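You operate a simulated robot arm through the tools that you are given. There is no shell and no other tool.

The job below is to be done with a simulated robot arm. You get a single attempt, and the scene is never put back.

Task
Refill the powder tank from the CARD can to about MAX, then test it.
Fine: POWDER dial to 0 first; can back, tank lid shut and the dial at 1, then press TEST once; leave the other can; leave the delivery's other controls. Set down upright: what you pick out.

The check looks at the end state, three seconds after you hand in, the way a careful person would. Anything else that was tipped, shoved, dropped, spilled or broken makes it a failure. Lids that push on must go on centred and level and be pressed home; caps that screw on are set level and turned clockwise until they are tight.

Robot
A 6-joint arm with a three-finger gripper, fixed in place. Base frame: the origin is at the foot of the arm, x ahead of it, y to its left, z up; the work surface is at about z = 900. Lengths are in mm, angles in degrees, forces in N, time in s.
Its first joint turns from -166.0 to 166.0 degrees. Payload 4.89 kg.
The tool frame sits at the grasp point between the pads (the TCP): z along the fingers, y along the line on which they close. The tips reach 30 mm beyond it. Largest opening 164 mm; the body of the gripper starts 125 mm behind the TCP.
Orientation is told as [roll, pitch, yaw] about the base's x, y, z axes, in that order, counted from this pose: with the fingers straight down and closing along the base's y, the tool's x points along the base's -x, its y along +y and its z along -z.

Tools
- The arm moves only by the tool apply_moves. Its argument "commands" is a list that holds one entry, the list of rows, each a list of 7 numbers: the shift along the base's x, y, z in units of 400 mm (1.0 is 400 mm), then the turn, a rotation vector about the base's x, y, z in units of 60 degrees (1.0 is 60 degrees), then the opening, from 0 (shut) to 1 (fully open). In form: [[[x, y, z, wx, wy, wz, claw], ...]]. A call has 1 to 20 rows; each row is the pose to reach, as a shift and turn from the pose commanded when the call began. A call with a number of a shift or a turn outside -1 to 1 is refused whole. Each row takes 0.2 s and may step no farther than 50 mm and 8.6 degrees from the row before; otherwise, or with a gripper value out of range, the whole call is refused. Where a pose cannot be reached the arm comes as near as it can. A force on the tool above 40 N (or 10 N above the force at the start of the call, whichever is more), or a blocked arm, ends the call early, and 0.2 s more pass. Each finger travels about 108 mm/s and halts on what it meets, pressing with about 21 N; the grip force reading is that of the motor and also rises with nothing between the fingers. The clock runs only during rows and for 0.2 s after the last one: add rows that repeat a pose to give the fingers time. It gives the time, the measured TCP pose, the force on the tool (base axes), the opening and the grip force at its end, in the units of the frame above (readings bear some noise), with the torque about the TCP (base axes, N m) and any sound that the robot's microphone picked up.
- Cameras (640 x 400 px; columns grow to the right, rows downward): "scene" is fixed at [228.8, -494.3, 1681.4]; the picture's right is [0.93, -0.37, 0.00], its down [-0.19, -0.47, -0.86] and it looks along [0.32, 0.80, -0.51] (base axes); focal length 366 px, centre (320, 200). "wrist" rides on the gripper at [76, -2, -152] in the tool frame; the picture's right is [0.02, 1.00, 0.00], its down [-0.88, 0.02, -0.47] and it looks along [-0.47, 0.01, 0.88] (tool axes); focal length 247 px, centre (320, 200). There is no depth. A picture from a camera that has moved, and an enlarged one, comes with that camera's place and axes in the base frame and with its lens. The place of the scene camera against the robot may be out by one fixed shift of up to 12 mm in any direction.
- capture(camera): a new picture of that camera. The clock stands still meanwhile.
- lift_body(by): slides the trunk up (or, below 0, down) by that many mm; the arm rides with it, the base frame stays. It gives what a move gives, with no picture.
- close_up(camera, box): a new picture of the part [left, top, right, bottom] of that camera's present view, enlarged. The clock stands still meanwhile.
- finish_job(): hands the job in; it is judged then, once.

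Nothing tells you positions but the pictures and the camera data. Unless the task says otherwise, let go and move clear before handing in.

The tools are called after "Request:" as name(argument=value, ...) on one line, values as JSON. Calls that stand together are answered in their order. apply_moves: Moves the arm, as the interface text tells. Its arguments: {"type":"object","properties":{"commands":{"type":"array"}},"required":["commands"]} The other tools are called the same way: lift_body (by) slides the trunk up or down; capture (camera) takes a picture; close_up (camera, box) takes an enlarged picture of a part of a camera's view; finish_job () hands the job in.

At the start:

```text
time: 0.0
tool_pos: [516.7, 498.8, 1296.2]
tool_rot: [0.0, 0.1, 0.0]
force: [-0.2, 0.1, -0.4]
wrist_torque: [0.0, 0.02, -0.01]
gripper_width: 164.2
grip_force: 0.0
trunk travel left (down, up): [-175.0, 215.0]
```

scene: 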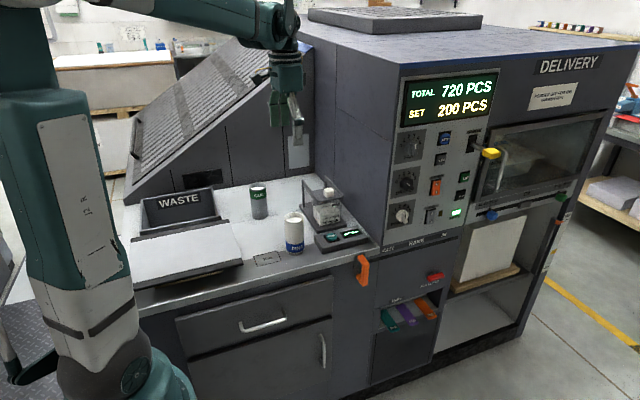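
wrist: 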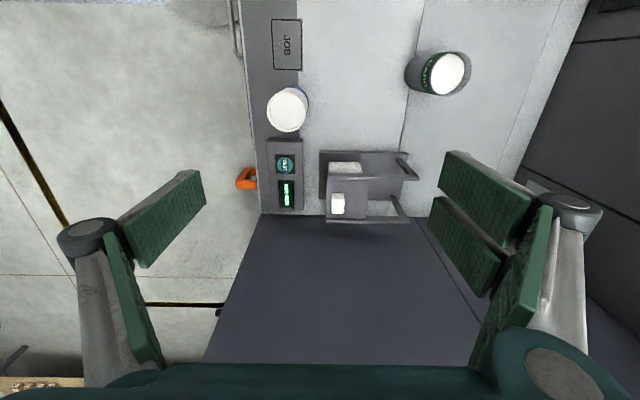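

I see a card-delivery machine with a control panel, two cans (one green-labelled, one blue-labelled) and a small device on the work surface. I'll take enlarged pictures to read the labels before moving.

Request:
close_up(camera="scene", box=[230, 160, 390, 270])

Request:
close_up(camera="scene", box=[370, 60, 530, 260])

Request:
close_up(camera="wrist", box=[220, 0, 500, 240])

Request:
close_up(camera="scene", box=[340, 230, 480, 350])

```text
3.64 times, centred on (310, 215) of scene
camera zoom: at [228.8, -494.3, 1681.4], right [0.93, -0.37, 0.0], down [-0.19, -0.47, -0.86], along [0.32, 0.8, -0.51], focal length 1332 px, centre (356, 146)
```

zoom: 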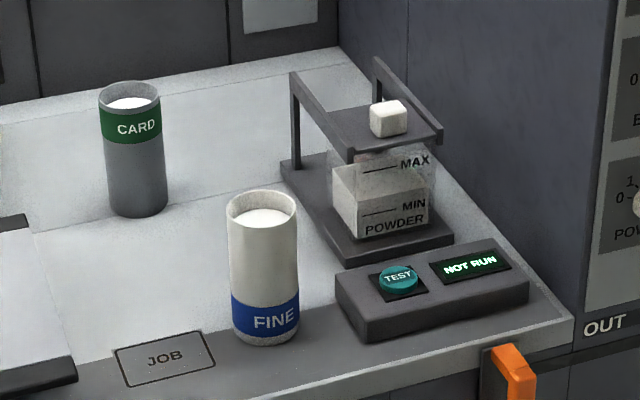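

```text
2.00 times, centred on (450, 160) of scene
camera zoom: at [228.8, -494.3, 1681.4], right [0.93, -0.37, 0.0], down [-0.19, -0.47, -0.86], along [0.32, 0.8, -0.51], focal length 733 px, centre (60, 280)
```

zoom: 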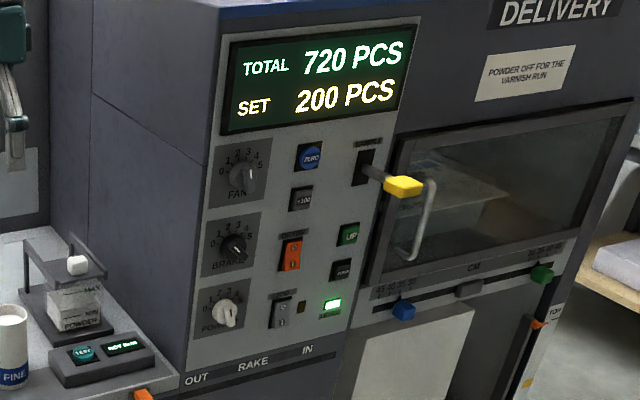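

```text
1.67 times, centred on (360, 120) of wrist
camera zoom: at [439.7, 498.2, 1448.1], right [-0.02, 1.0, 0.0], down [0.88, 0.02, 0.47], along [0.47, 0.01, -0.88], focal length 412 px, centre (253, 333)
```

zoom: 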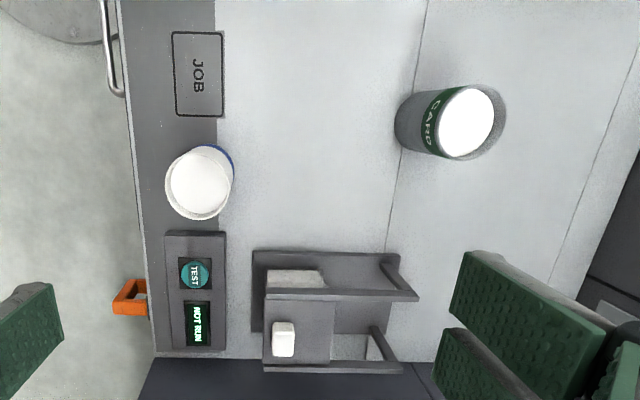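

```text
3.33 times, centred on (410, 290) of scene
camera zoom: at [228.8, -494.3, 1681.4], right [0.93, -0.37, 0.0], down [-0.19, -0.47, -0.86], along [0.32, 0.8, -0.51], focal length 1221 px, centre (20, -100)
```

zoom: 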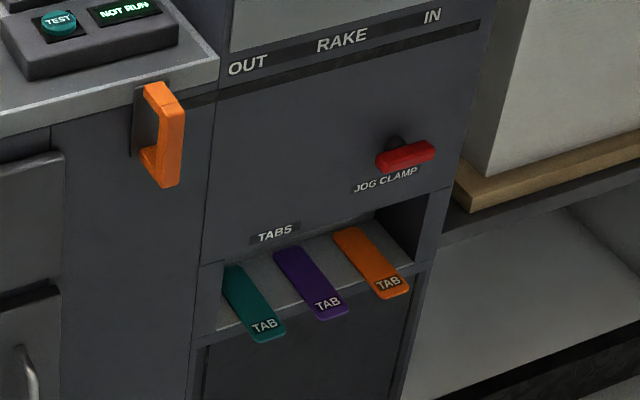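

The CARD can is the green-banded one, the tank stands near the machine corner with a square knob on its lid, and the POWDER dial is the lowest on the panel. I'll zoom in on the tank and the dial further.

Request:
close_up(camera="scene", box=[296, 170, 352, 230])

Request:
close_up(camera="scene", box=[380, 195, 430, 235])

Request:
close_up(camera="wrist", box=[310, 135, 430, 230])

Request:
close_up(camera="scene", box=[380, 120, 480, 240])

Request:
close_up(camera="wrist", box=[390, 40, 490, 110])

```text
6.67 times, centred on (324, 200) of scene
camera zoom: at [228.8, -494.3, 1681.4], right [0.93, -0.37, 0.0], down [-0.19, -0.47, -0.86], along [0.32, 0.8, -0.51], focal length 2442 px, centre (293, 200)
```

zoom: 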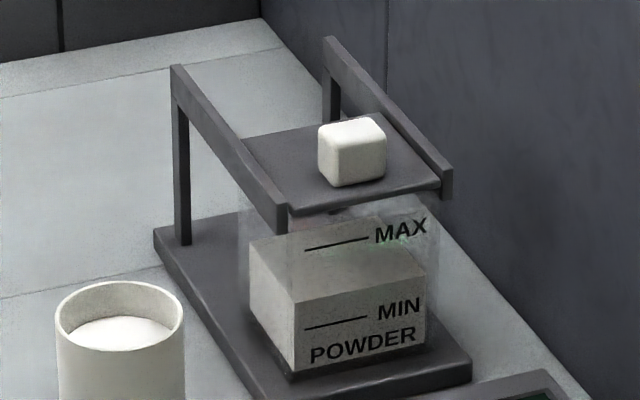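

```text
10.00 times, centred on (405, 215) of scene
camera zoom: at [228.8, -494.3, 1681.4], right [0.93, -0.37, 0.0], down [-0.19, -0.47, -0.86], along [0.32, 0.8, -0.51], focal length 3663 px, centre (-530, 50)
```

zoom: 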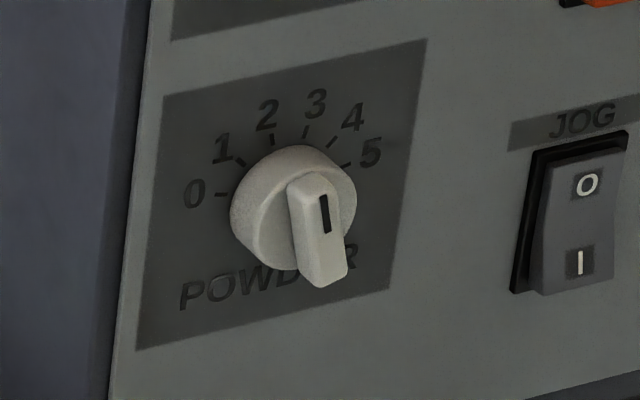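

```text
4.21 times, centred on (370, 182) of wrist
camera zoom: at [439.7, 498.2, 1448.1], right [-0.02, 1.0, 0.0], down [0.88, 0.02, 0.47], along [0.47, 0.01, -0.88], focal length 1040 px, centre (110, 274)
```

zoom: 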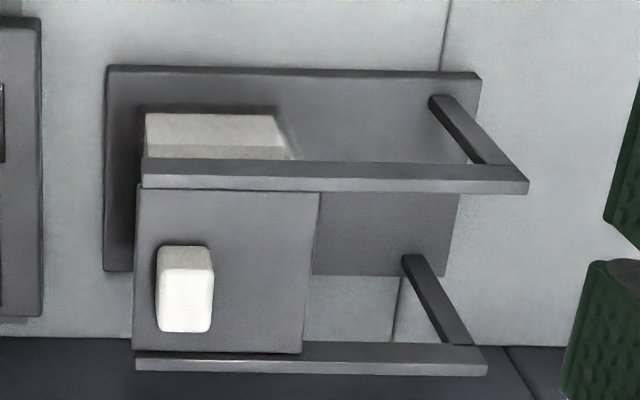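

```text
3.33 times, centred on (430, 180) of scene
camera zoom: at [228.8, -494.3, 1681.4], right [0.93, -0.37, 0.0], down [-0.19, -0.47, -0.86], along [0.32, 0.8, -0.51], focal length 1221 px, centre (-47, 267)
```

zoom: 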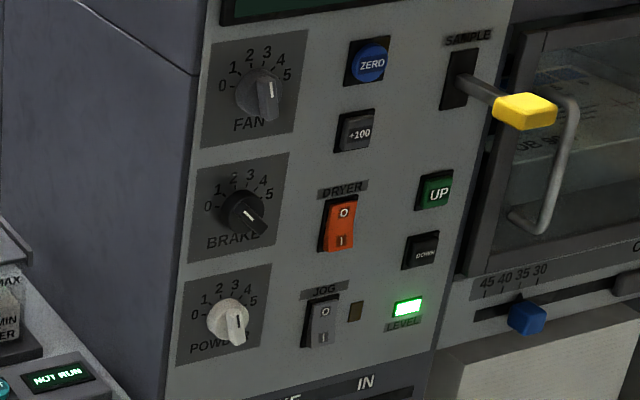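

```text
5.71 times, centred on (440, 75) of wrist
camera zoom: at [439.7, 498.2, 1448.1], right [-0.02, 1.0, 0.0], down [0.88, 0.02, 0.47], along [0.47, 0.01, -0.88], focal length 1411 px, centre (-366, 914)
```

zoom: 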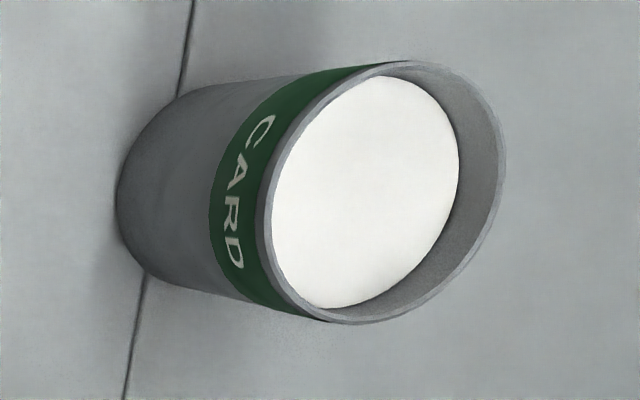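

The lid rides on two rails and should slide back toward +y. The POWDER dial seems to be at 2, around (846, 330, 1033) on a panel that faces -y. I'll turn the tool to point along +y in front of the panel so I can look at the dial.

Request:
apply_moves(commands=[[[0.0208, -0.0872, -0.024, 0.1, 0, 0, 1], [0.0417, -0.1744, -0.048, 0.2, 0, 0, 1], [0.0625, -0.2616, -0.072, 0.3, 0, 0, 1], [0.0833, -0.3488, -0.096, 0.4, 0, 0, 1], [0.104, -0.436, -0.12, 0.5, 0, 0, 1], [0.125, -0.523, -0.144, 0.6, 0, 0, 1], [0.146, -0.61, -0.168, 0.7, 0, 0, 1], [0.167, -0.698, -0.192, 0.8, 0, 0, 1], [0.187, -0.785, -0.216, 0.9, 0, 0, 1], [0.208, -0.872, -0.24, 1.0, 0, 0, 1]]])

```text
time: 2.2
tool_pos: [597.8, 151.6, 1200.6]
tool_rot: [60.0, 0.0, 0.0]
force: [-1.6, 1.2, 1.2]
wrist_torque: [-0.18, -0.15, -0.17]
gripper_width: 164.1
grip_force: 0.1
trunk travel left (down, up): [-175.0, 215.0]
```

The arm reached the pose at (600, 150, 1200) with a 60° roll. I'll finish the roll to 90° and move in front of the dial, at a distance.

Request:
apply_moves(commands=[[[0.06, -0.03, -0.05, 0.08, 0, 0, 0.8], [0.12, -0.06, -0.1, 0.16, 0, 0, 0.6], [0.18, -0.09, -0.15, 0.24, 0, 0, 0.5], [0.25, -0.12, -0.2, 0.32, 0, 0, 0.4], [0.32, -0.15, -0.25, 0.4, 0, 0, 0.4], [0.4, -0.18, -0.3, 0.5, 0, 0, 0.4]]])

Request:
capture(camera="scene")

Request:
capture(camera="wrist")

```text
time: 3.6
tool_pos: [757.5, 78.7, 1079.4]
tool_rot: [90.0, -0.1, 0.1]
force: [-3.2, 0.7, 1.7]
wrist_torque: [-0.3, -0.01, -0.38]
gripper_width: 65.9
grip_force: 0.0
trunk travel left (down, up): [-175.0, 215.0]
```

```text
taken
```

scene: 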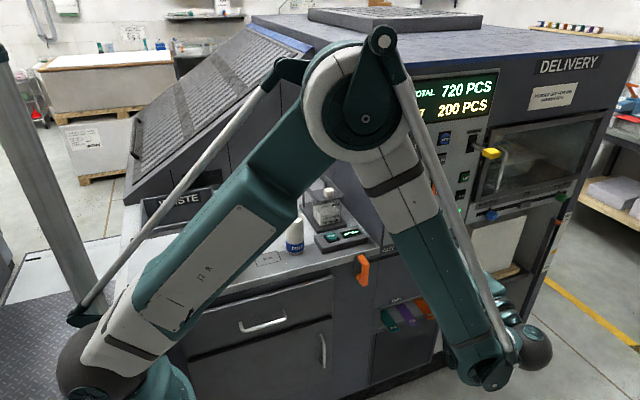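

```text
taken
camera wrist: at [682.2, -73.6, 1078.1], right [-0.02, 0.0, 1.0], down [0.88, -0.47, 0.02], along [0.47, 0.88, 0.01], focal length 247 px, centre (320, 200)
```

wrist: 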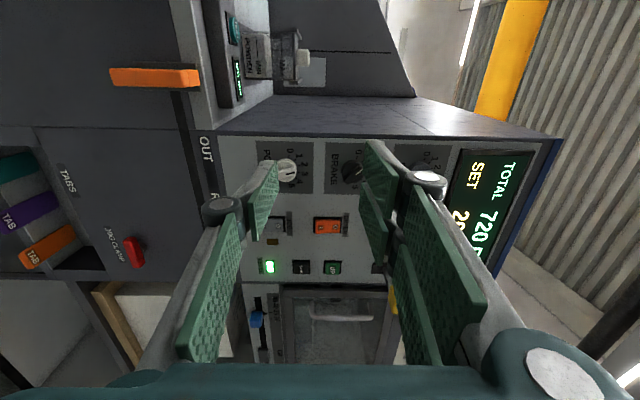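

The wrist camera now looks at the panel, with the POWDER dial at about pixel (287, 168). I'll zoom in to read the dial.

Request:
close_up(camera="wrist", box=[240, 125, 340, 205])

Request:
close_up(camera="wrist", box=[200, 100, 420, 300])

```text
5.00 times, centred on (290, 165) of wrist
camera zoom: at [682.2, -73.6, 1078.1], right [-0.02, 0.0, 1.0], down [0.88, -0.47, 0.02], along [0.47, 0.88, 0.01], focal length 1235 px, centre (470, 375)
```

zoom: 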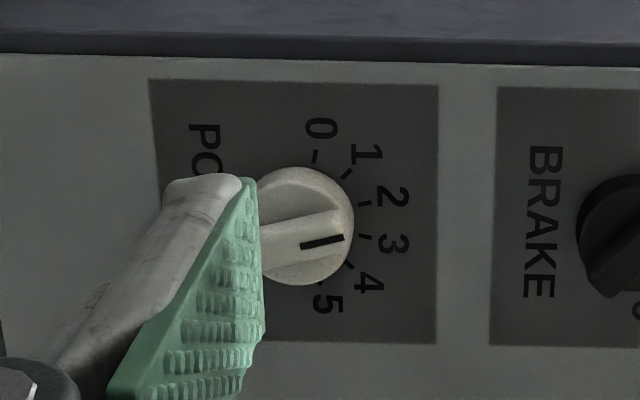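

```text
2.00 times, centred on (310, 200) of wrist
camera zoom: at [682.2, -73.6, 1078.1], right [-0.02, 0.0, 1.0], down [0.88, -0.47, 0.02], along [0.47, 0.88, 0.01], focal length 494 px, centre (340, 200)
```

zoom: 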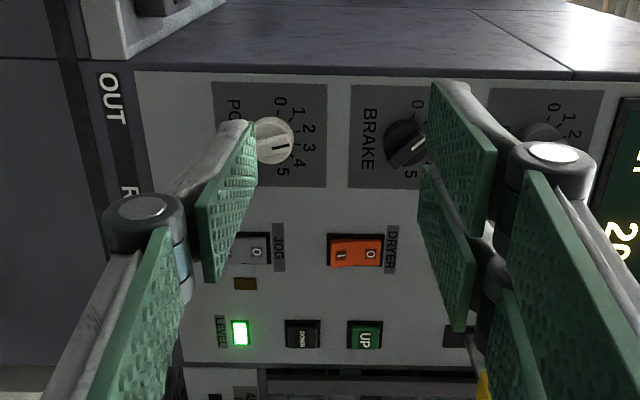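

The pointer reads 2 and the marks are about 30° apart, with 0 at about 75° left of vertical and 1 at about 45° left. I'll line the tool up with the dial axis and turn the fingers to straddle the ridge, still about 100 mm away.

Request:
apply_moves(commands=[[[0.027, 0.03, -0.019, 0, 0.125, 0, 0.4], [0.054, 0.06, -0.038, 0, 0.25, 0, 0.4], [0.081, 0.09, -0.058, 0, 0.375, 0, 0.4], [0.108, 0.12, -0.078, 0, 0.5, 0, 0.4], [0.135, 0.15, -0.097, 0, 0.625, 0, 0.4], [0.162, 0.18, -0.116, 0, 0.75, 0, 0.4], [0.189, 0.22, -0.135, 0, 0.875, 0, 0.4], [0.215, 0.26, -0.155, 0, 1.0, 0, 0.4]]])

Request:
capture(camera="wrist")

```text
time: 5.4
tool_pos: [845.5, 183.1, 1018.0]
tool_rot: [90.0, 60.1, 0.1]
force: [0.0, -2.0, 0.4]
wrist_torque: [-0.03, -0.04, -0.05]
gripper_width: 65.7
grip_force: 0.0
trunk travel left (down, up): [-175.0, 215.0]
```

```text
taken
camera wrist: at [806.3, 30.8, 1084.2], right [0.86, 0.0, 0.52], down [0.46, -0.47, -0.75], along [0.24, 0.88, -0.4], focal length 247 px, centre (320, 200)
```

wrist: 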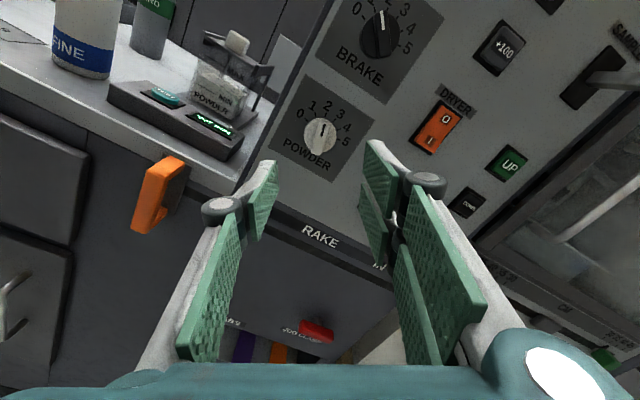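

The dial is clear in the wrist view and still points at 2. I'll zoom in to fix its centre.

Request:
close_up(camera="wrist", box=[264, 70, 380, 190])

```text
3.33 times, centred on (322, 130) of wrist
camera zoom: at [806.3, 30.8, 1084.2], right [0.86, 0.0, 0.52], down [0.46, -0.47, -0.75], along [0.24, 0.88, -0.4], focal length 823 px, centre (313, 433)
```

zoom: 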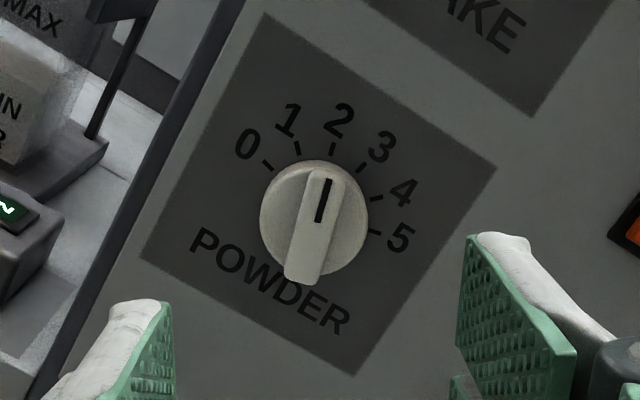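

Combining both views puts the dial axis at about x=843.5, z=1021 and the panel face at about y=347. The ridge front is at about y=321. I'll rotate another 15°, correct the centring and move closer with a narrower opening.

Request:
apply_moves(commands=[[[-0.0025, 0.05, 0.0038, 0, 0.125, 0, 0.3], [-0.005, 0.1, 0.0075, 0, 0.25, 0, 0.28], [-0.005, 0.15, 0.0075, 0, 0.25, 0, 0.28], [-0.005, 0.2, 0.0075, 0, 0.25, 0, 0.28], [-0.005, 0.2, 0.0075, 0, 0.25, 0, 0.28]]])

Request:
capture(camera="wrist")

Request:
close_up(camera="wrist", box=[260, 60, 380, 180])

```text
time: 6.6
tool_pos: [842.0, 263.0, 1021.3]
tool_rot: [90.0, 74.9, 0.0]
force: [-0.3, 0.6, -0.1]
wrist_torque: [0.01, 0.0, 0.01]
gripper_width: 46.1
grip_force: 0.1
trunk travel left (down, up): [-175.0, 215.0]
```

```text
taken
camera wrist: at [821.8, 111.0, 1094.8], right [0.96, 0.0, 0.28], down [0.25, -0.47, -0.85], along [0.13, 0.88, -0.45], focal length 247 px, centre (320, 200)
```

wrist: 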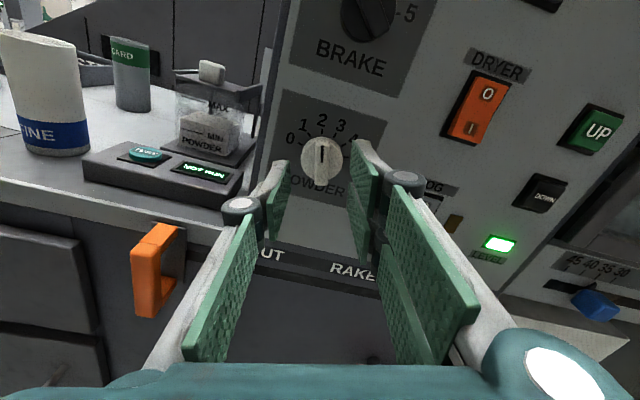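

```text
3.33 times, centred on (320, 120) of wrist
camera zoom: at [821.8, 111.0, 1094.8], right [0.96, 0.0, 0.28], down [0.25, -0.47, -0.85], along [0.13, 0.88, -0.45], focal length 823 px, centre (320, 467)
```

zoom: 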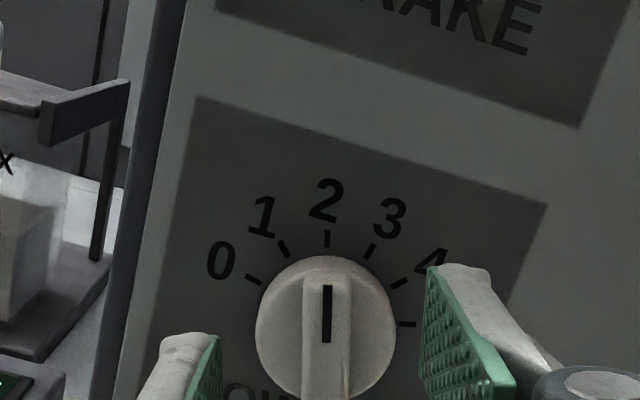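

The fingers are square to the ridge and the dial axis reads about (844, 1020). I'll move in until the tips are about 10 mm past the ridge front, then close on it.

Request:
apply_moves(commands=[[[0.005, 0.03, -0.0033, 0, 0, 0, 0.28], [0.005, 0.06, -0.0033, 0, 0, 0, 0.28], [0.005, 0.085, -0.0033, 0, 0, 0, 0.28], [0.005, 0.0925, -0.0033, 0, 0, 0, 0.28]]])

Request:
capture(camera="wrist")

Request:
close_up(camera="wrist", box=[260, 80, 380, 200])

```text
time: 7.6
tool_pos: [845.3, 299.7, 1019.0]
tool_rot: [90.0, 75.1, 0.0]
force: [0.4, 0.4, 0.8]
wrist_torque: [0.0, 0.0, 0.0]
gripper_width: 45.9
grip_force: 0.1
trunk travel left (down, up): [-175.0, 215.0]
```

```text
taken
camera wrist: at [824.2, 148.3, 1092.5], right [0.96, 0.0, 0.28], down [0.25, -0.47, -0.85], along [0.13, 0.88, -0.45], focal length 247 px, centre (320, 200)
```

wrist: 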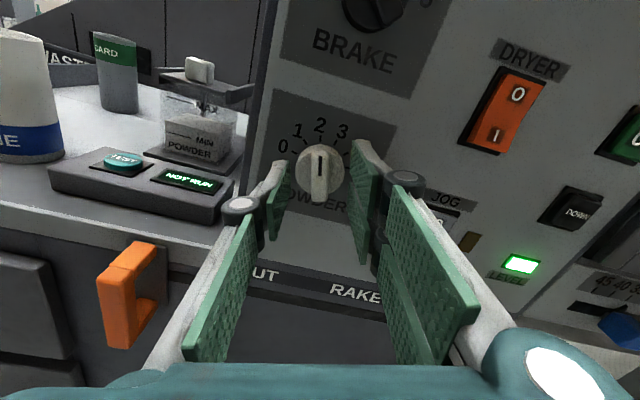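

```text
3.33 times, centred on (320, 140) of wrist
camera zoom: at [824.2, 148.3, 1092.5], right [0.96, 0.0, 0.28], down [0.25, -0.47, -0.85], along [0.13, 0.88, -0.45], focal length 823 px, centre (320, 400)
```

zoom: 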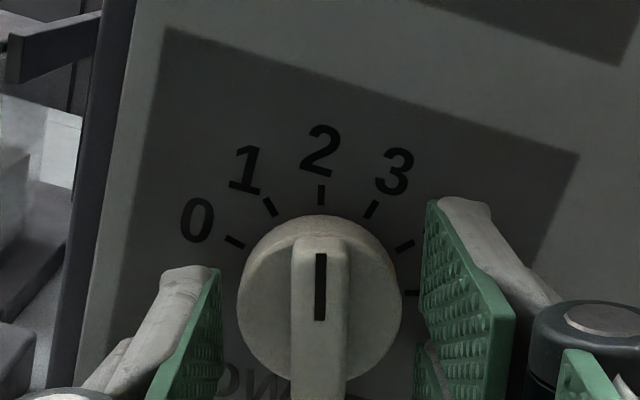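

The ridge is centred between the fingers, but the right finger looks different from the left. I'll look at the gripper more closely before closing.

Request:
close_up(camera="wrist", box=[180, 120, 500, 400])

Request:
close_up(camera="scene", box=[340, 150, 480, 270])

```text
1.43 times, centred on (340, 260) of wrist
camera zoom: at [824.2, 148.3, 1092.5], right [0.96, 0.0, 0.28], down [0.25, -0.47, -0.85], along [0.13, 0.88, -0.45], focal length 353 px, centre (291, 114)
```

zoom: 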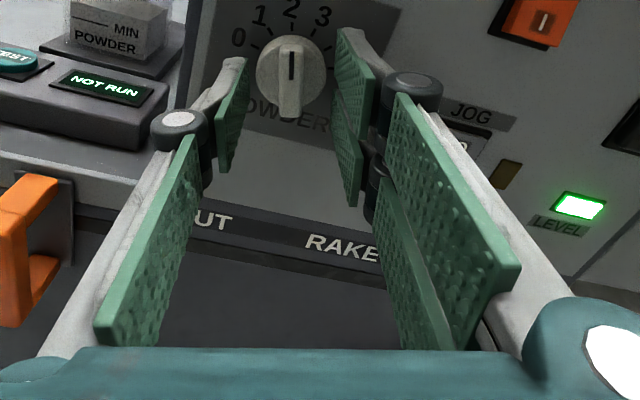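

```text
3.33 times, centred on (410, 210) of scene
camera zoom: at [228.8, -494.3, 1681.4], right [0.93, -0.37, 0.0], down [-0.19, -0.47, -0.86], along [0.32, 0.8, -0.51], focal length 1221 px, centre (20, 167)
```

zoom: 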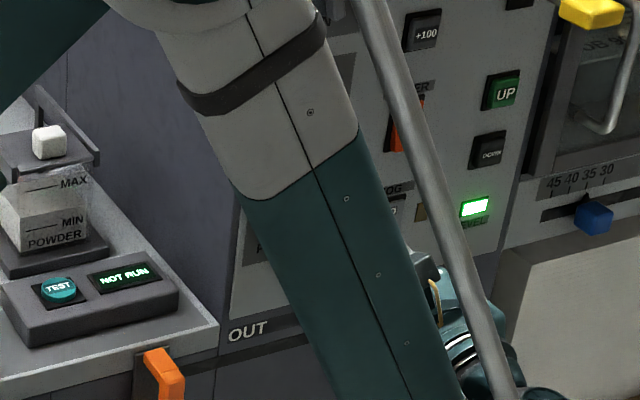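

The +y side of the gripper has two fingers side by side and the other side has one, so the ridge will be held along its length. I'll close on it now.

Request:
apply_moves(commands=[[[0, 0, 0, 0, 0, 0, 0.15], [0, 0, 0, 0, 0, 0, 0.0], [0, 0, 0, 0, 0, 0, 0.0], [0, 0, 0, 0, 0, 0, 0.0]]])

Request:
close_up(camera="wrist", box=[260, 80, 380, 200])

```text
time: 8.6
tool_pos: [846.0, 300.2, 1018.7]
tool_rot: [90.0, 75.0, 0.1]
force: [-1.2, 2.0, -0.3]
wrist_torque: [0.06, -0.01, 0.07]
gripper_width: 12.8
grip_force: 45.1
trunk travel left (down, up): [-175.0, 215.0]
```

```text
3.33 times, centred on (320, 140) of wrist
camera zoom: at [824.2, 148.3, 1092.5], right [0.96, 0.0, 0.28], down [0.25, -0.47, -0.85], along [0.13, 0.88, -0.45], focal length 823 px, centre (320, 400)
```

zoom: 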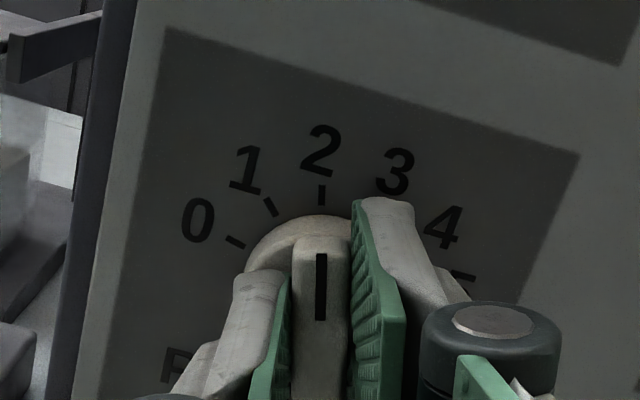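

The ridge is gripped at 12.8 mm. I'll turn it 60° counter-clockwise to 0.

Request:
apply_moves(commands=[[[0, 0, 0, 0, -0.1, 0, 0], [0, 0, 0, 0, -0.2, 0, 0], [0, 0, 0, 0, -0.3, 0, 0], [0, 0, 0, 0, -0.4, 0, 0], [0, 0, 0, 0, -0.5, 0, 0], [0, 0, 0, 0, -0.6, 0, 0], [0, 0, 0, 0, -0.7, 0, 0], [0, 0, 0, 0, -0.8, 0, 0], [0, 0, 0, 0, -0.9, 0, 0], [0, 0, 0, 0, -1.0, 0, 0], [0, 0, 0, 0, -1.0, 0, 0]]])

Request:
capture(camera="wrist")

Request:
close_up(camera="wrist", box=[260, 80, 380, 200])

```text
time: 11.0
tool_pos: [846.0, 300.9, 1020.1]
tool_rot: [90.1, 14.9, 0.0]
force: [22.5, 6.8, 18.4]
wrist_torque: [0.53, 0.1, -0.37]
gripper_width: 12.5
grip_force: 44.8
trunk travel left (down, up): [-175.0, 215.0]
```

```text
taken
camera wrist: at [772.0, 148.3, 1038.0], right [0.24, 0.0, 0.97], down [0.86, -0.47, -0.21], along [0.46, 0.88, -0.11], focal length 247 px, centre (320, 200)
```

wrist: 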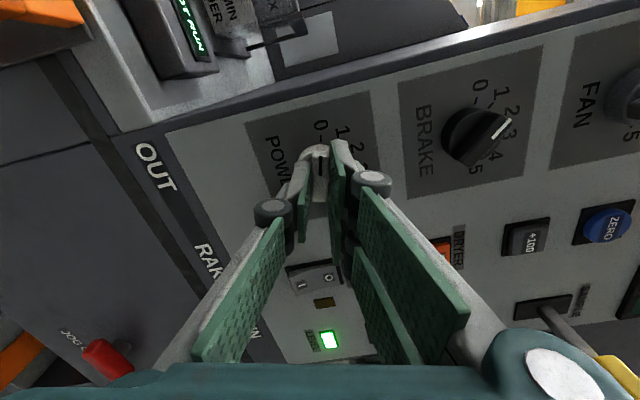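

```text
3.33 times, centred on (320, 140) of wrist
camera zoom: at [772.0, 148.3, 1038.0], right [0.24, 0.0, 0.97], down [0.86, -0.47, -0.21], along [0.46, 0.88, -0.11], focal length 823 px, centre (320, 400)
```

zoom: 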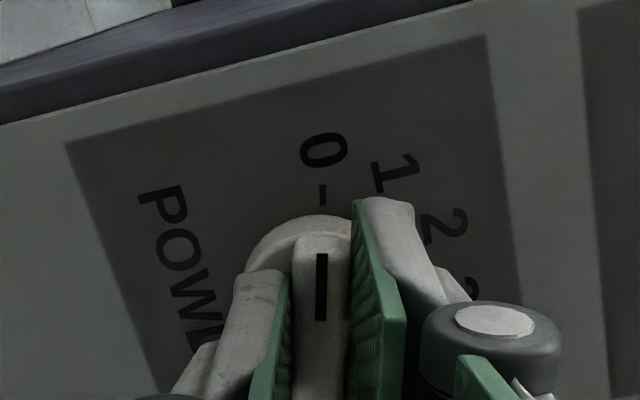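

The dial mark lines up with 0. I'll release it, back straight out and check that it stays.

Request:
apply_moves(commands=[[[0, 0, 0, 0, 0, 0, 0.1], [0, 0, 0, 0, 0, 0, 0.25], [0, 0, 0, 0, 0, 0, 0.28], [0, -0.05, 0, 0, 0, 0, 0.28], [0, -0.15, 0, 0, 0, 0, 0.28], [0, -0.25, 0, 0, 0, 0, 0.4], [0, -0.3, 0, 0, 0, 0, 0.4]]])

Request:
capture(camera="wrist")

Request:
close_up(camera="wrist", box=[260, 80, 380, 200])

```text
time: 12.6
tool_pos: [844.1, 179.8, 1017.1]
tool_rot: [90.0, 14.9, 0.1]
force: [-0.4, 1.1, -0.1]
wrist_torque: [0.02, 0.0, 0.01]
gripper_width: 65.6
grip_force: 0.0
trunk travel left (down, up): [-175.0, 215.0]
```

```text
taken
camera wrist: at [771.3, 28.8, 1036.1], right [0.24, 0.0, 0.97], down [0.86, -0.47, -0.21], along [0.46, 0.88, -0.11], focal length 247 px, centre (320, 200)
```

wrist: 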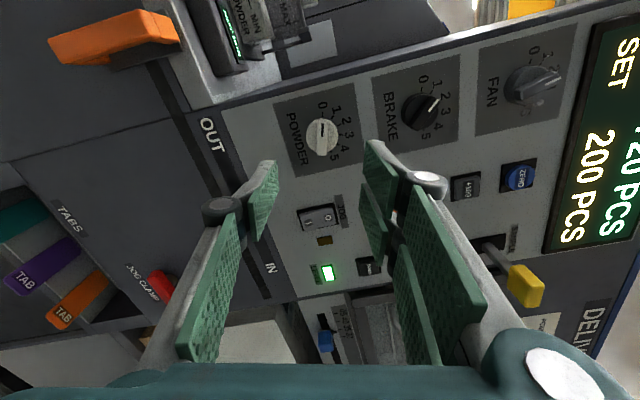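

```text
3.33 times, centred on (320, 140) of wrist
camera zoom: at [771.3, 28.8, 1036.1], right [0.24, 0.0, 0.97], down [0.86, -0.47, -0.21], along [0.46, 0.88, -0.11], focal length 823 px, centre (320, 400)
```

zoom: 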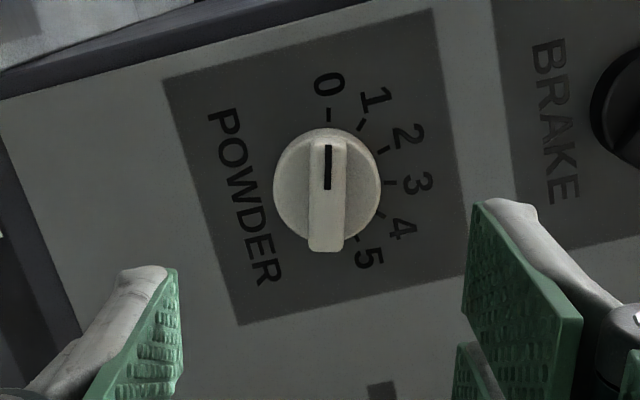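

The dial stays at 0. Next I'll back away, bring the tool back to pointing down and look at the tank from above.

Request:
apply_moves(commands=[[[-0.06, -0.02, 0.075, 0, -0.05, 0, 0.4], [-0.12, -0.04, 0.15, 0, -0.1, 0, 0.4], [-0.18, -0.06, 0.225, 0, -0.15, 0, 0.4], [-0.24, -0.08, 0.3, 0, -0.2, 0, 0.4], [-0.3, -0.08, 0.38, 0, -0.25, 0, 0.4], [-0.36, -0.08, 0.46, 0, -0.25, 0, 0.4]]])

Request:
apply_moves(commands=[[[-0.01, 0.04, 0.02, -0.125, 0, 0, 0.4], [-0.03, 0.08, 0.04, -0.25, 0, 0, 0.4], [-0.05, 0.12, 0.06, -0.375, 0, 0, 0.4], [-0.07, 0.17, 0.08, -0.5, 0, 0, 0.4], [-0.09, 0.22, 0.09, -0.625, 0, 0, 0.4], [-0.11, 0.27, 0.1, -0.75, 0, 0, 0.4], [-0.13, 0.33, 0.11, -0.875, 0, 0, 0.4], [-0.15, 0.4, 0.12, -1.0, 0, 0, 0.4]]])

Request:
apply_moves(commands=[[[0, 0.06, 0, -0.125, 0, 0, 0.4], [0, 0.12, 0, -0.25, 0, 0, 0.4], [0, 0.18, 0, -0.375, 0, 0, 0.4], [0, 0.24, 0, -0.5, 0, 0, 0.4], [0, 0.3, 0, -0.5, 0, 0, 0.4], [0, 0.36, 0, -0.5, 0, 0, 0.4]]])

Request:
capture(camera="wrist")

Request:
capture(camera="scene")

```text
time: 14.0
tool_pos: [700.9, 149.1, 1203.7]
tool_rot: [90.0, 0.0, 0.1]
force: [1.7, 0.4, -0.8]
wrist_torque: [0.13, -0.01, 0.28]
gripper_width: 65.9
grip_force: 0.0
trunk travel left (down, up): [-175.0, 215.0]
```

```text
time: 15.8
tool_pos: [641.1, 307.7, 1251.8]
tool_rot: [29.8, 0.0, 0.0]
force: [1.1, -0.8, 0.0]
wrist_torque: [0.22, 0.09, 0.04]
gripper_width: 65.9
grip_force: 0.2
trunk travel left (down, up): [-175.0, 215.0]
```

```text
time: 17.2
tool_pos: [641.3, 452.5, 1250.7]
tool_rot: [-0.1, 0.0, 0.0]
force: [-1.0, -0.7, 0.2]
wrist_torque: [0.03, -0.03, 0.0]
gripper_width: 65.5
grip_force: 0.0
trunk travel left (down, up): [-175.0, 215.0]
```

```text
taken
camera wrist: at [564.1, 450.9, 1403.0], right [-0.02, 1.0, 0.0], down [0.88, 0.02, 0.47], along [0.47, 0.01, -0.88], focal length 247 px, centre (320, 200)
```

wrist: 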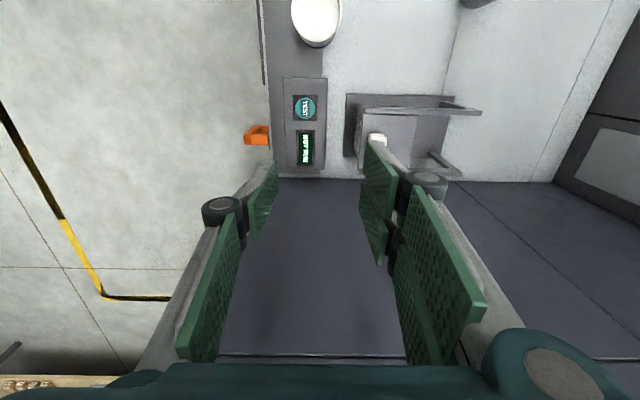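

```text
taken
```

scene: 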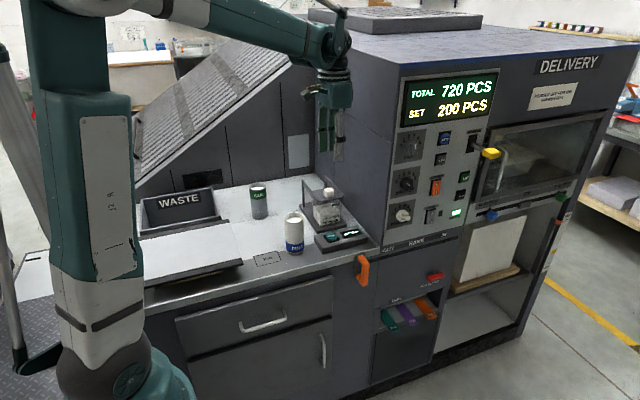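

I'm above the tank and need its exact position, so I'll zoom in on it.

Request:
close_up(camera="wrist", box=[330, 75, 490, 195])

Request:
close_up(camera="scene", box=[296, 170, 352, 230])

```text
3.33 times, centred on (410, 135) of wrist
camera zoom: at [564.1, 450.9, 1403.0], right [-0.02, 1.0, 0.0], down [0.88, 0.02, 0.47], along [0.47, 0.01, -0.88], focal length 823 px, centre (20, 417)
```

zoom: 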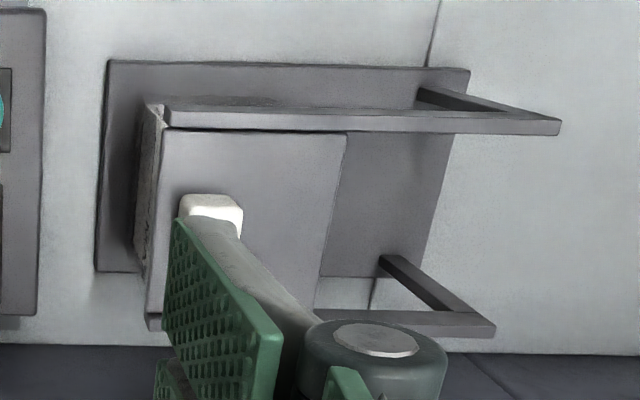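

```text
6.67 times, centred on (324, 200) of scene
camera zoom: at [228.8, -494.3, 1681.4], right [0.93, -0.37, 0.0], down [-0.19, -0.47, -0.86], along [0.32, 0.8, -0.51], focal length 2442 px, centre (293, 200)
```

zoom: 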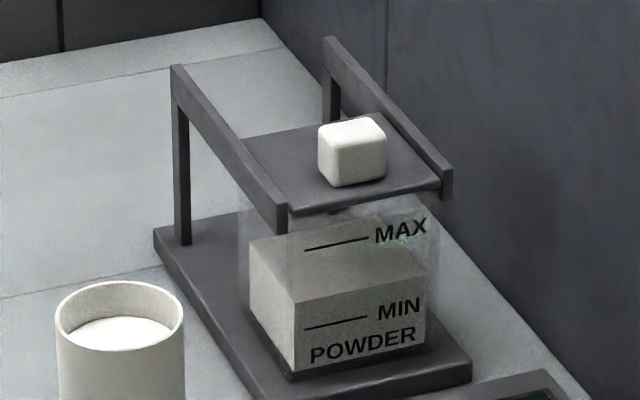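

The tank's base spans x 602–722 and y 500–699. The lid top is at about z=1026 and covers y 514–594, and the knob is centred at about (663, 536). I'll move over the knob and stop above it to check alignment.

Request:
apply_moves(commands=[[[0.027, 0.1, -0.03, 0, 0, 0, 0.4], [0.054, 0.21, -0.06, 0, 0, 0, 0.4], [0.054, 0.21, -0.17, 0, 0, 0, 0.4], [0.054, 0.21, -0.28, 0, 0, 0, 0.4], [0.054, 0.21, -0.35, 0, 0, 0, 0.4]]])

Request:
capture(camera="wrist")

Request:
close_up(camera="scene", box=[280, 140, 380, 240])

```text
time: 18.4
tool_pos: [662.7, 535.2, 1112.7]
tool_rot: [0.1, 0.0, 0.0]
force: [-1.0, -0.7, -0.3]
wrist_torque: [0.03, -0.09, 0.01]
gripper_width: 65.8
grip_force: 0.0
trunk travel left (down, up): [-175.0, 215.0]
```

```text
taken
camera wrist: at [585.8, 533.6, 1265.0], right [-0.02, 1.0, 0.0], down [0.88, 0.02, 0.47], along [0.47, 0.01, -0.88], focal length 247 px, centre (320, 200)
```

wrist: 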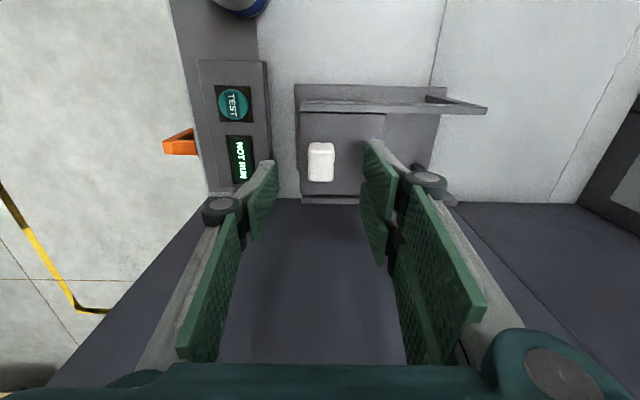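

```text
4.00 times, centred on (330, 190) of scene
camera zoom: at [228.8, -494.3, 1681.4], right [0.93, -0.37, 0.0], down [-0.19, -0.47, -0.86], along [0.32, 0.8, -0.51], focal length 1465 px, centre (280, 240)
```

zoom: 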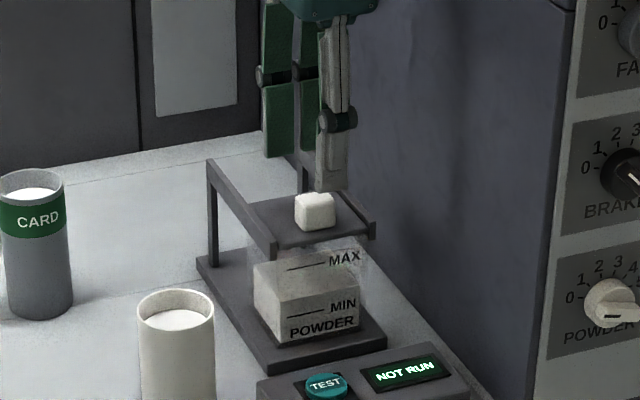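

The knob is centred between the fingers. I'll lower to z≈1064, so the tips are about 8 mm above the lid plate, and close on the knob.

Request:
apply_moves(commands=[[[0, 0.003, -0.06, 0, 0, 0, 0.4], [0, 0.003, -0.12, 0, 0, 0, 0.4], [0, 0.003, -0.12, 0, 0, 0, 0.2], [0, 0.003, -0.12, 0, 0, 0, 0.0], [0, 0.003, -0.12, 0, 0, 0, 0.0], [0, 0.003, -0.12, 0, 0, 0, 0.0]]])

Request:
capture(camera="wrist")

Request:
close_up(camera="scene", box=[280, 140, 380, 240])

```text
time: 19.8
tool_pos: [663.3, 538.1, 1064.4]
tool_rot: [0.0, 0.1, 0.0]
force: [-4.1, -1.0, 3.7]
wrist_torque: [0.0, 0.67, 0.03]
gripper_width: 23.6
grip_force: 45.1
trunk travel left (down, up): [-175.0, 215.0]
```

```text
taken
camera wrist: at [586.8, 536.8, 1216.8], right [-0.02, 1.0, 0.0], down [0.88, 0.02, 0.47], along [0.47, 0.01, -0.88], focal length 247 px, centre (320, 200)
```

wrist: 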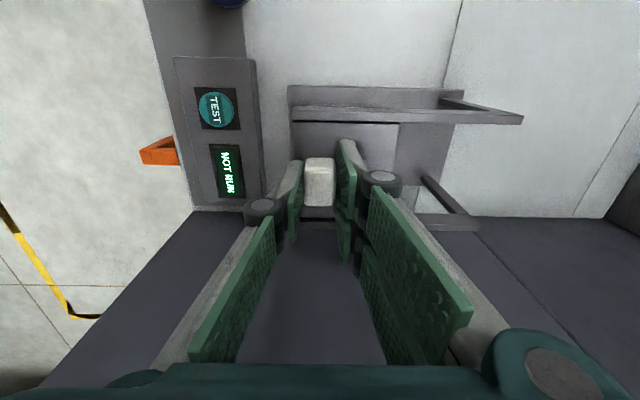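

```text
4.00 times, centred on (330, 190) of scene
camera zoom: at [228.8, -494.3, 1681.4], right [0.93, -0.37, 0.0], down [-0.19, -0.47, -0.86], along [0.32, 0.8, -0.51], focal length 1465 px, centre (280, 240)
```

zoom: 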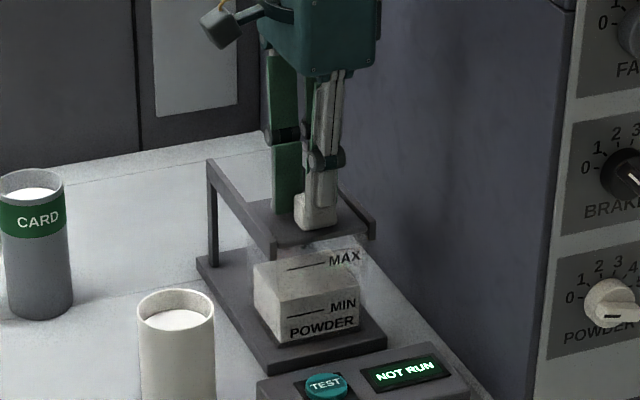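

The knob is held at 23.6 mm. I'll slide the lid toward +y along the rails in small steps.

Request:
apply_moves(commands=[[[0, 0.03, 0, 0, 0, 0, 0], [0, 0.06, 0, 0, 0, 0, 0], [0, 0.09, 0, 0, 0, 0, 0], [0, 0.12, 0, 0, 0, 0, 0], [0, 0.15, 0, 0, 0, 0, 0], [0, 0.18, 0, 0, 0, 0, 0], [0, 0.2, 0, 0, 0, 0, 0], [0, 0.21, 0, 0, 0, 0, 0]]])

Request:
capture(camera="wrist")

Request:
close_up(camera="scene", box=[280, 140, 380, 240])

```text
time: 21.7
tool_pos: [662.4, 616.4, 1064.8]
tool_rot: [-0.3, 0.0, -0.1]
force: [0.6, -13.5, 5.7]
wrist_torque: [-0.46, 0.07, 0.21]
gripper_width: 23.9
grip_force: 45.0
trunk travel left (down, up): [-175.0, 215.0]
stopped in row 8: the force on the tool passed its limit at 43 N (the readings are from after the stop); the commanded pose is now the measured one
```

```text
taken
camera wrist: at [586.8, 615.9, 1216.7], right [-0.02, 1.0, 0.0], down [0.88, 0.02, 0.47], along [0.47, 0.01, -0.88], focal length 247 px, centre (320, 200)
```

wrist: 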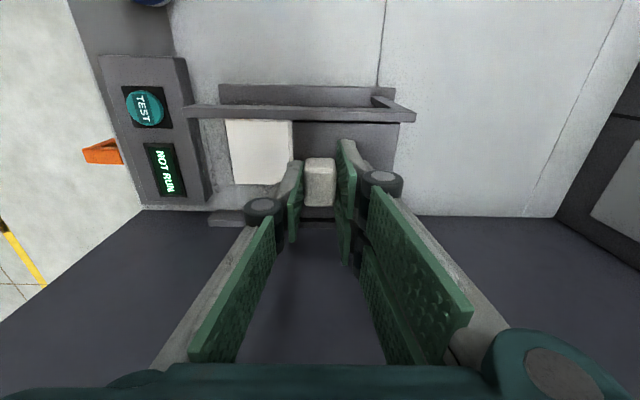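

```text
4.00 times, centred on (330, 190) of scene
camera zoom: at [228.8, -494.3, 1681.4], right [0.93, -0.37, 0.0], down [-0.19, -0.47, -0.86], along [0.32, 0.8, -0.51], focal length 1465 px, centre (280, 240)
```

zoom: 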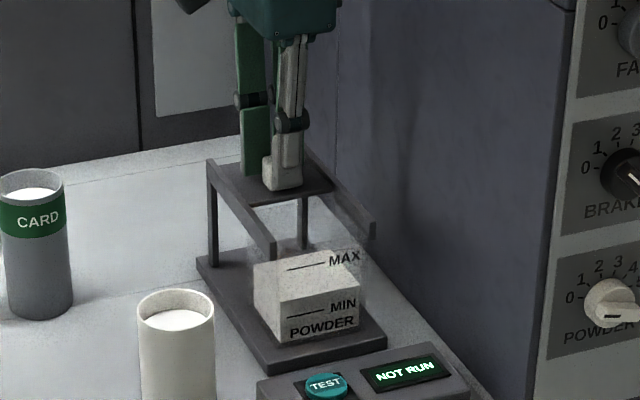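

The lid reached its end stop and the tank is fully open. I'll release the knob, rise, and look at the CARD can from above.

Request:
apply_moves(commands=[[[0, 0, 0, 0, 0, 0, 0.15], [0, 0, 0, 0, 0, 0, 0.3], [0, 0, 0, 0, 0, 0, 0.35], [0, 0, 0.05, 0, 0, 0, 0.35], [0, 0, 0.15, 0, 0, 0, 0.35], [0, 0, 0.25, 0, 0, 0, 0.4], [-0.03, 0, 0.35, 0, 0, 0, 0.6], [-0.1, 0, 0.42, 0, 0, 0, 0.9], [-0.2, 0, 0.47, 0, 0, 0, 1.0], [-0.3, 0, 0.5, 0, 0, 0, 1.0]]])

Request:
capture(camera="wrist")

Request:
close_up(camera="scene", box=[110, 160, 390, 300])

Request:
close_up(camera="scene", box=[296, 170, 352, 230])

```text
time: 23.9
tool_pos: [545.6, 618.3, 1263.8]
tool_rot: [-0.2, 0.1, 0.0]
force: [2.4, 0.7, -0.6]
wrist_torque: [-0.01, 0.28, -0.02]
gripper_width: 163.9
grip_force: 0.0
trunk travel left (down, up): [-175.0, 215.0]
```

```text
taken
camera wrist: at [469.1, 618.1, 1416.8], right [-0.02, 1.0, 0.0], down [0.88, 0.02, 0.47], along [0.47, 0.01, -0.88], focal length 247 px, centre (320, 200)
```

wrist: 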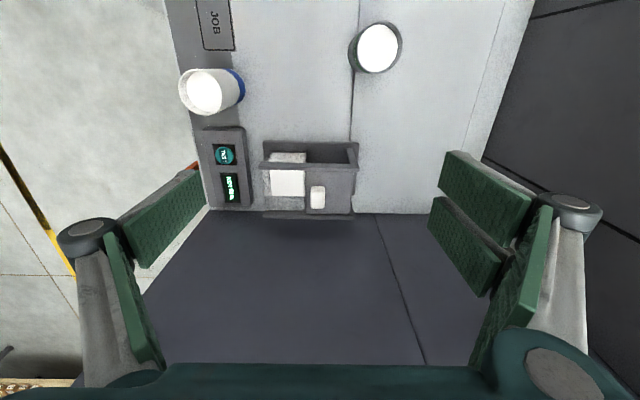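

```text
2.29 times, centred on (250, 230) of scene
camera zoom: at [228.8, -494.3, 1681.4], right [0.93, -0.37, 0.0], down [-0.19, -0.47, -0.86], along [0.32, 0.8, -0.51], focal length 837 px, centre (480, 131)
```

zoom: 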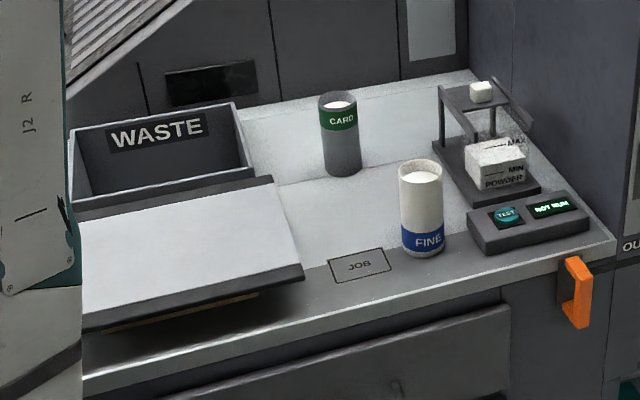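

```text
6.67 times, centred on (324, 200) of scene
camera zoom: at [228.8, -494.3, 1681.4], right [0.93, -0.37, 0.0], down [-0.19, -0.47, -0.86], along [0.32, 0.8, -0.51], focal length 2442 px, centre (293, 200)
```

zoom: 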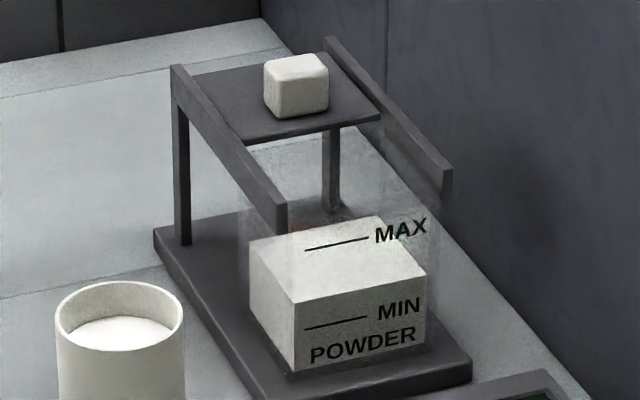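

Tank open and its powder sits about 0.38 of the way from MIN to MAX, so it needs about 30 mm more depth. I'll zoom in on the CARD can and the tank opening to locate both.

Request:
close_up(camera="wrist", box=[330, 8, 430, 88])

Request:
close_up(camera="wrist", box=[250, 130, 370, 226])

Request:
close_up(camera="wrist", box=[160, 50, 280, 220])

```text
5.00 times, centred on (380, 48) of wrist
camera zoom: at [469.1, 618.1, 1416.8], right [-0.02, 1.0, 0.0], down [0.88, 0.02, 0.47], along [0.47, 0.01, -0.88], focal length 1235 px, centre (20, 960)
```

zoom: 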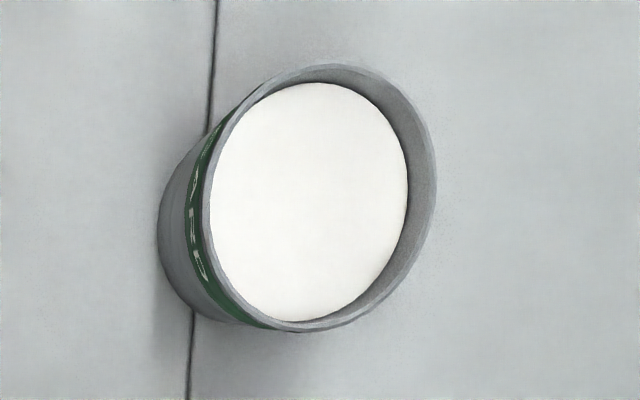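

```text
4.17 times, centred on (310, 178) of wrist
camera zoom: at [469.1, 618.1, 1416.8], right [-0.02, 1.0, 0.0], down [0.88, 0.02, 0.47], along [0.47, 0.01, -0.88], focal length 1029 px, centre (362, 292)
```

zoom: 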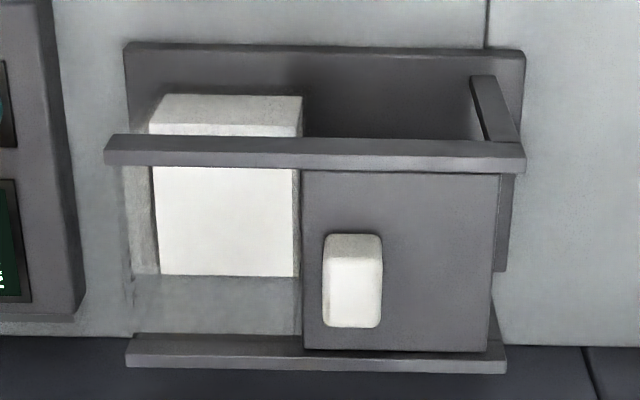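

```text
2.35 times, centred on (220, 135) of wrist
camera zoom: at [469.1, 618.1, 1416.8], right [-0.02, 1.0, 0.0], down [0.88, 0.02, 0.47], along [0.47, 0.01, -0.88], focal length 581 px, centre (555, 353)
```

zoom: 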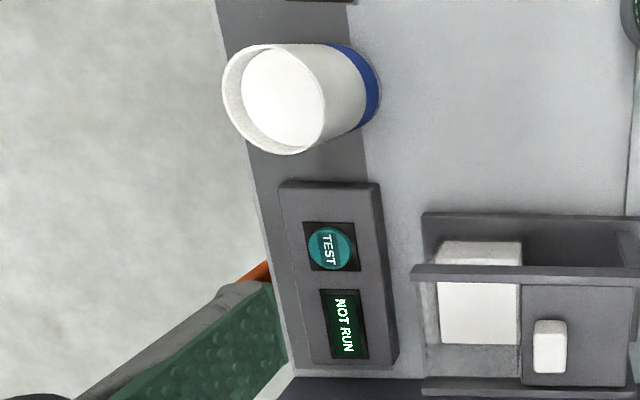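

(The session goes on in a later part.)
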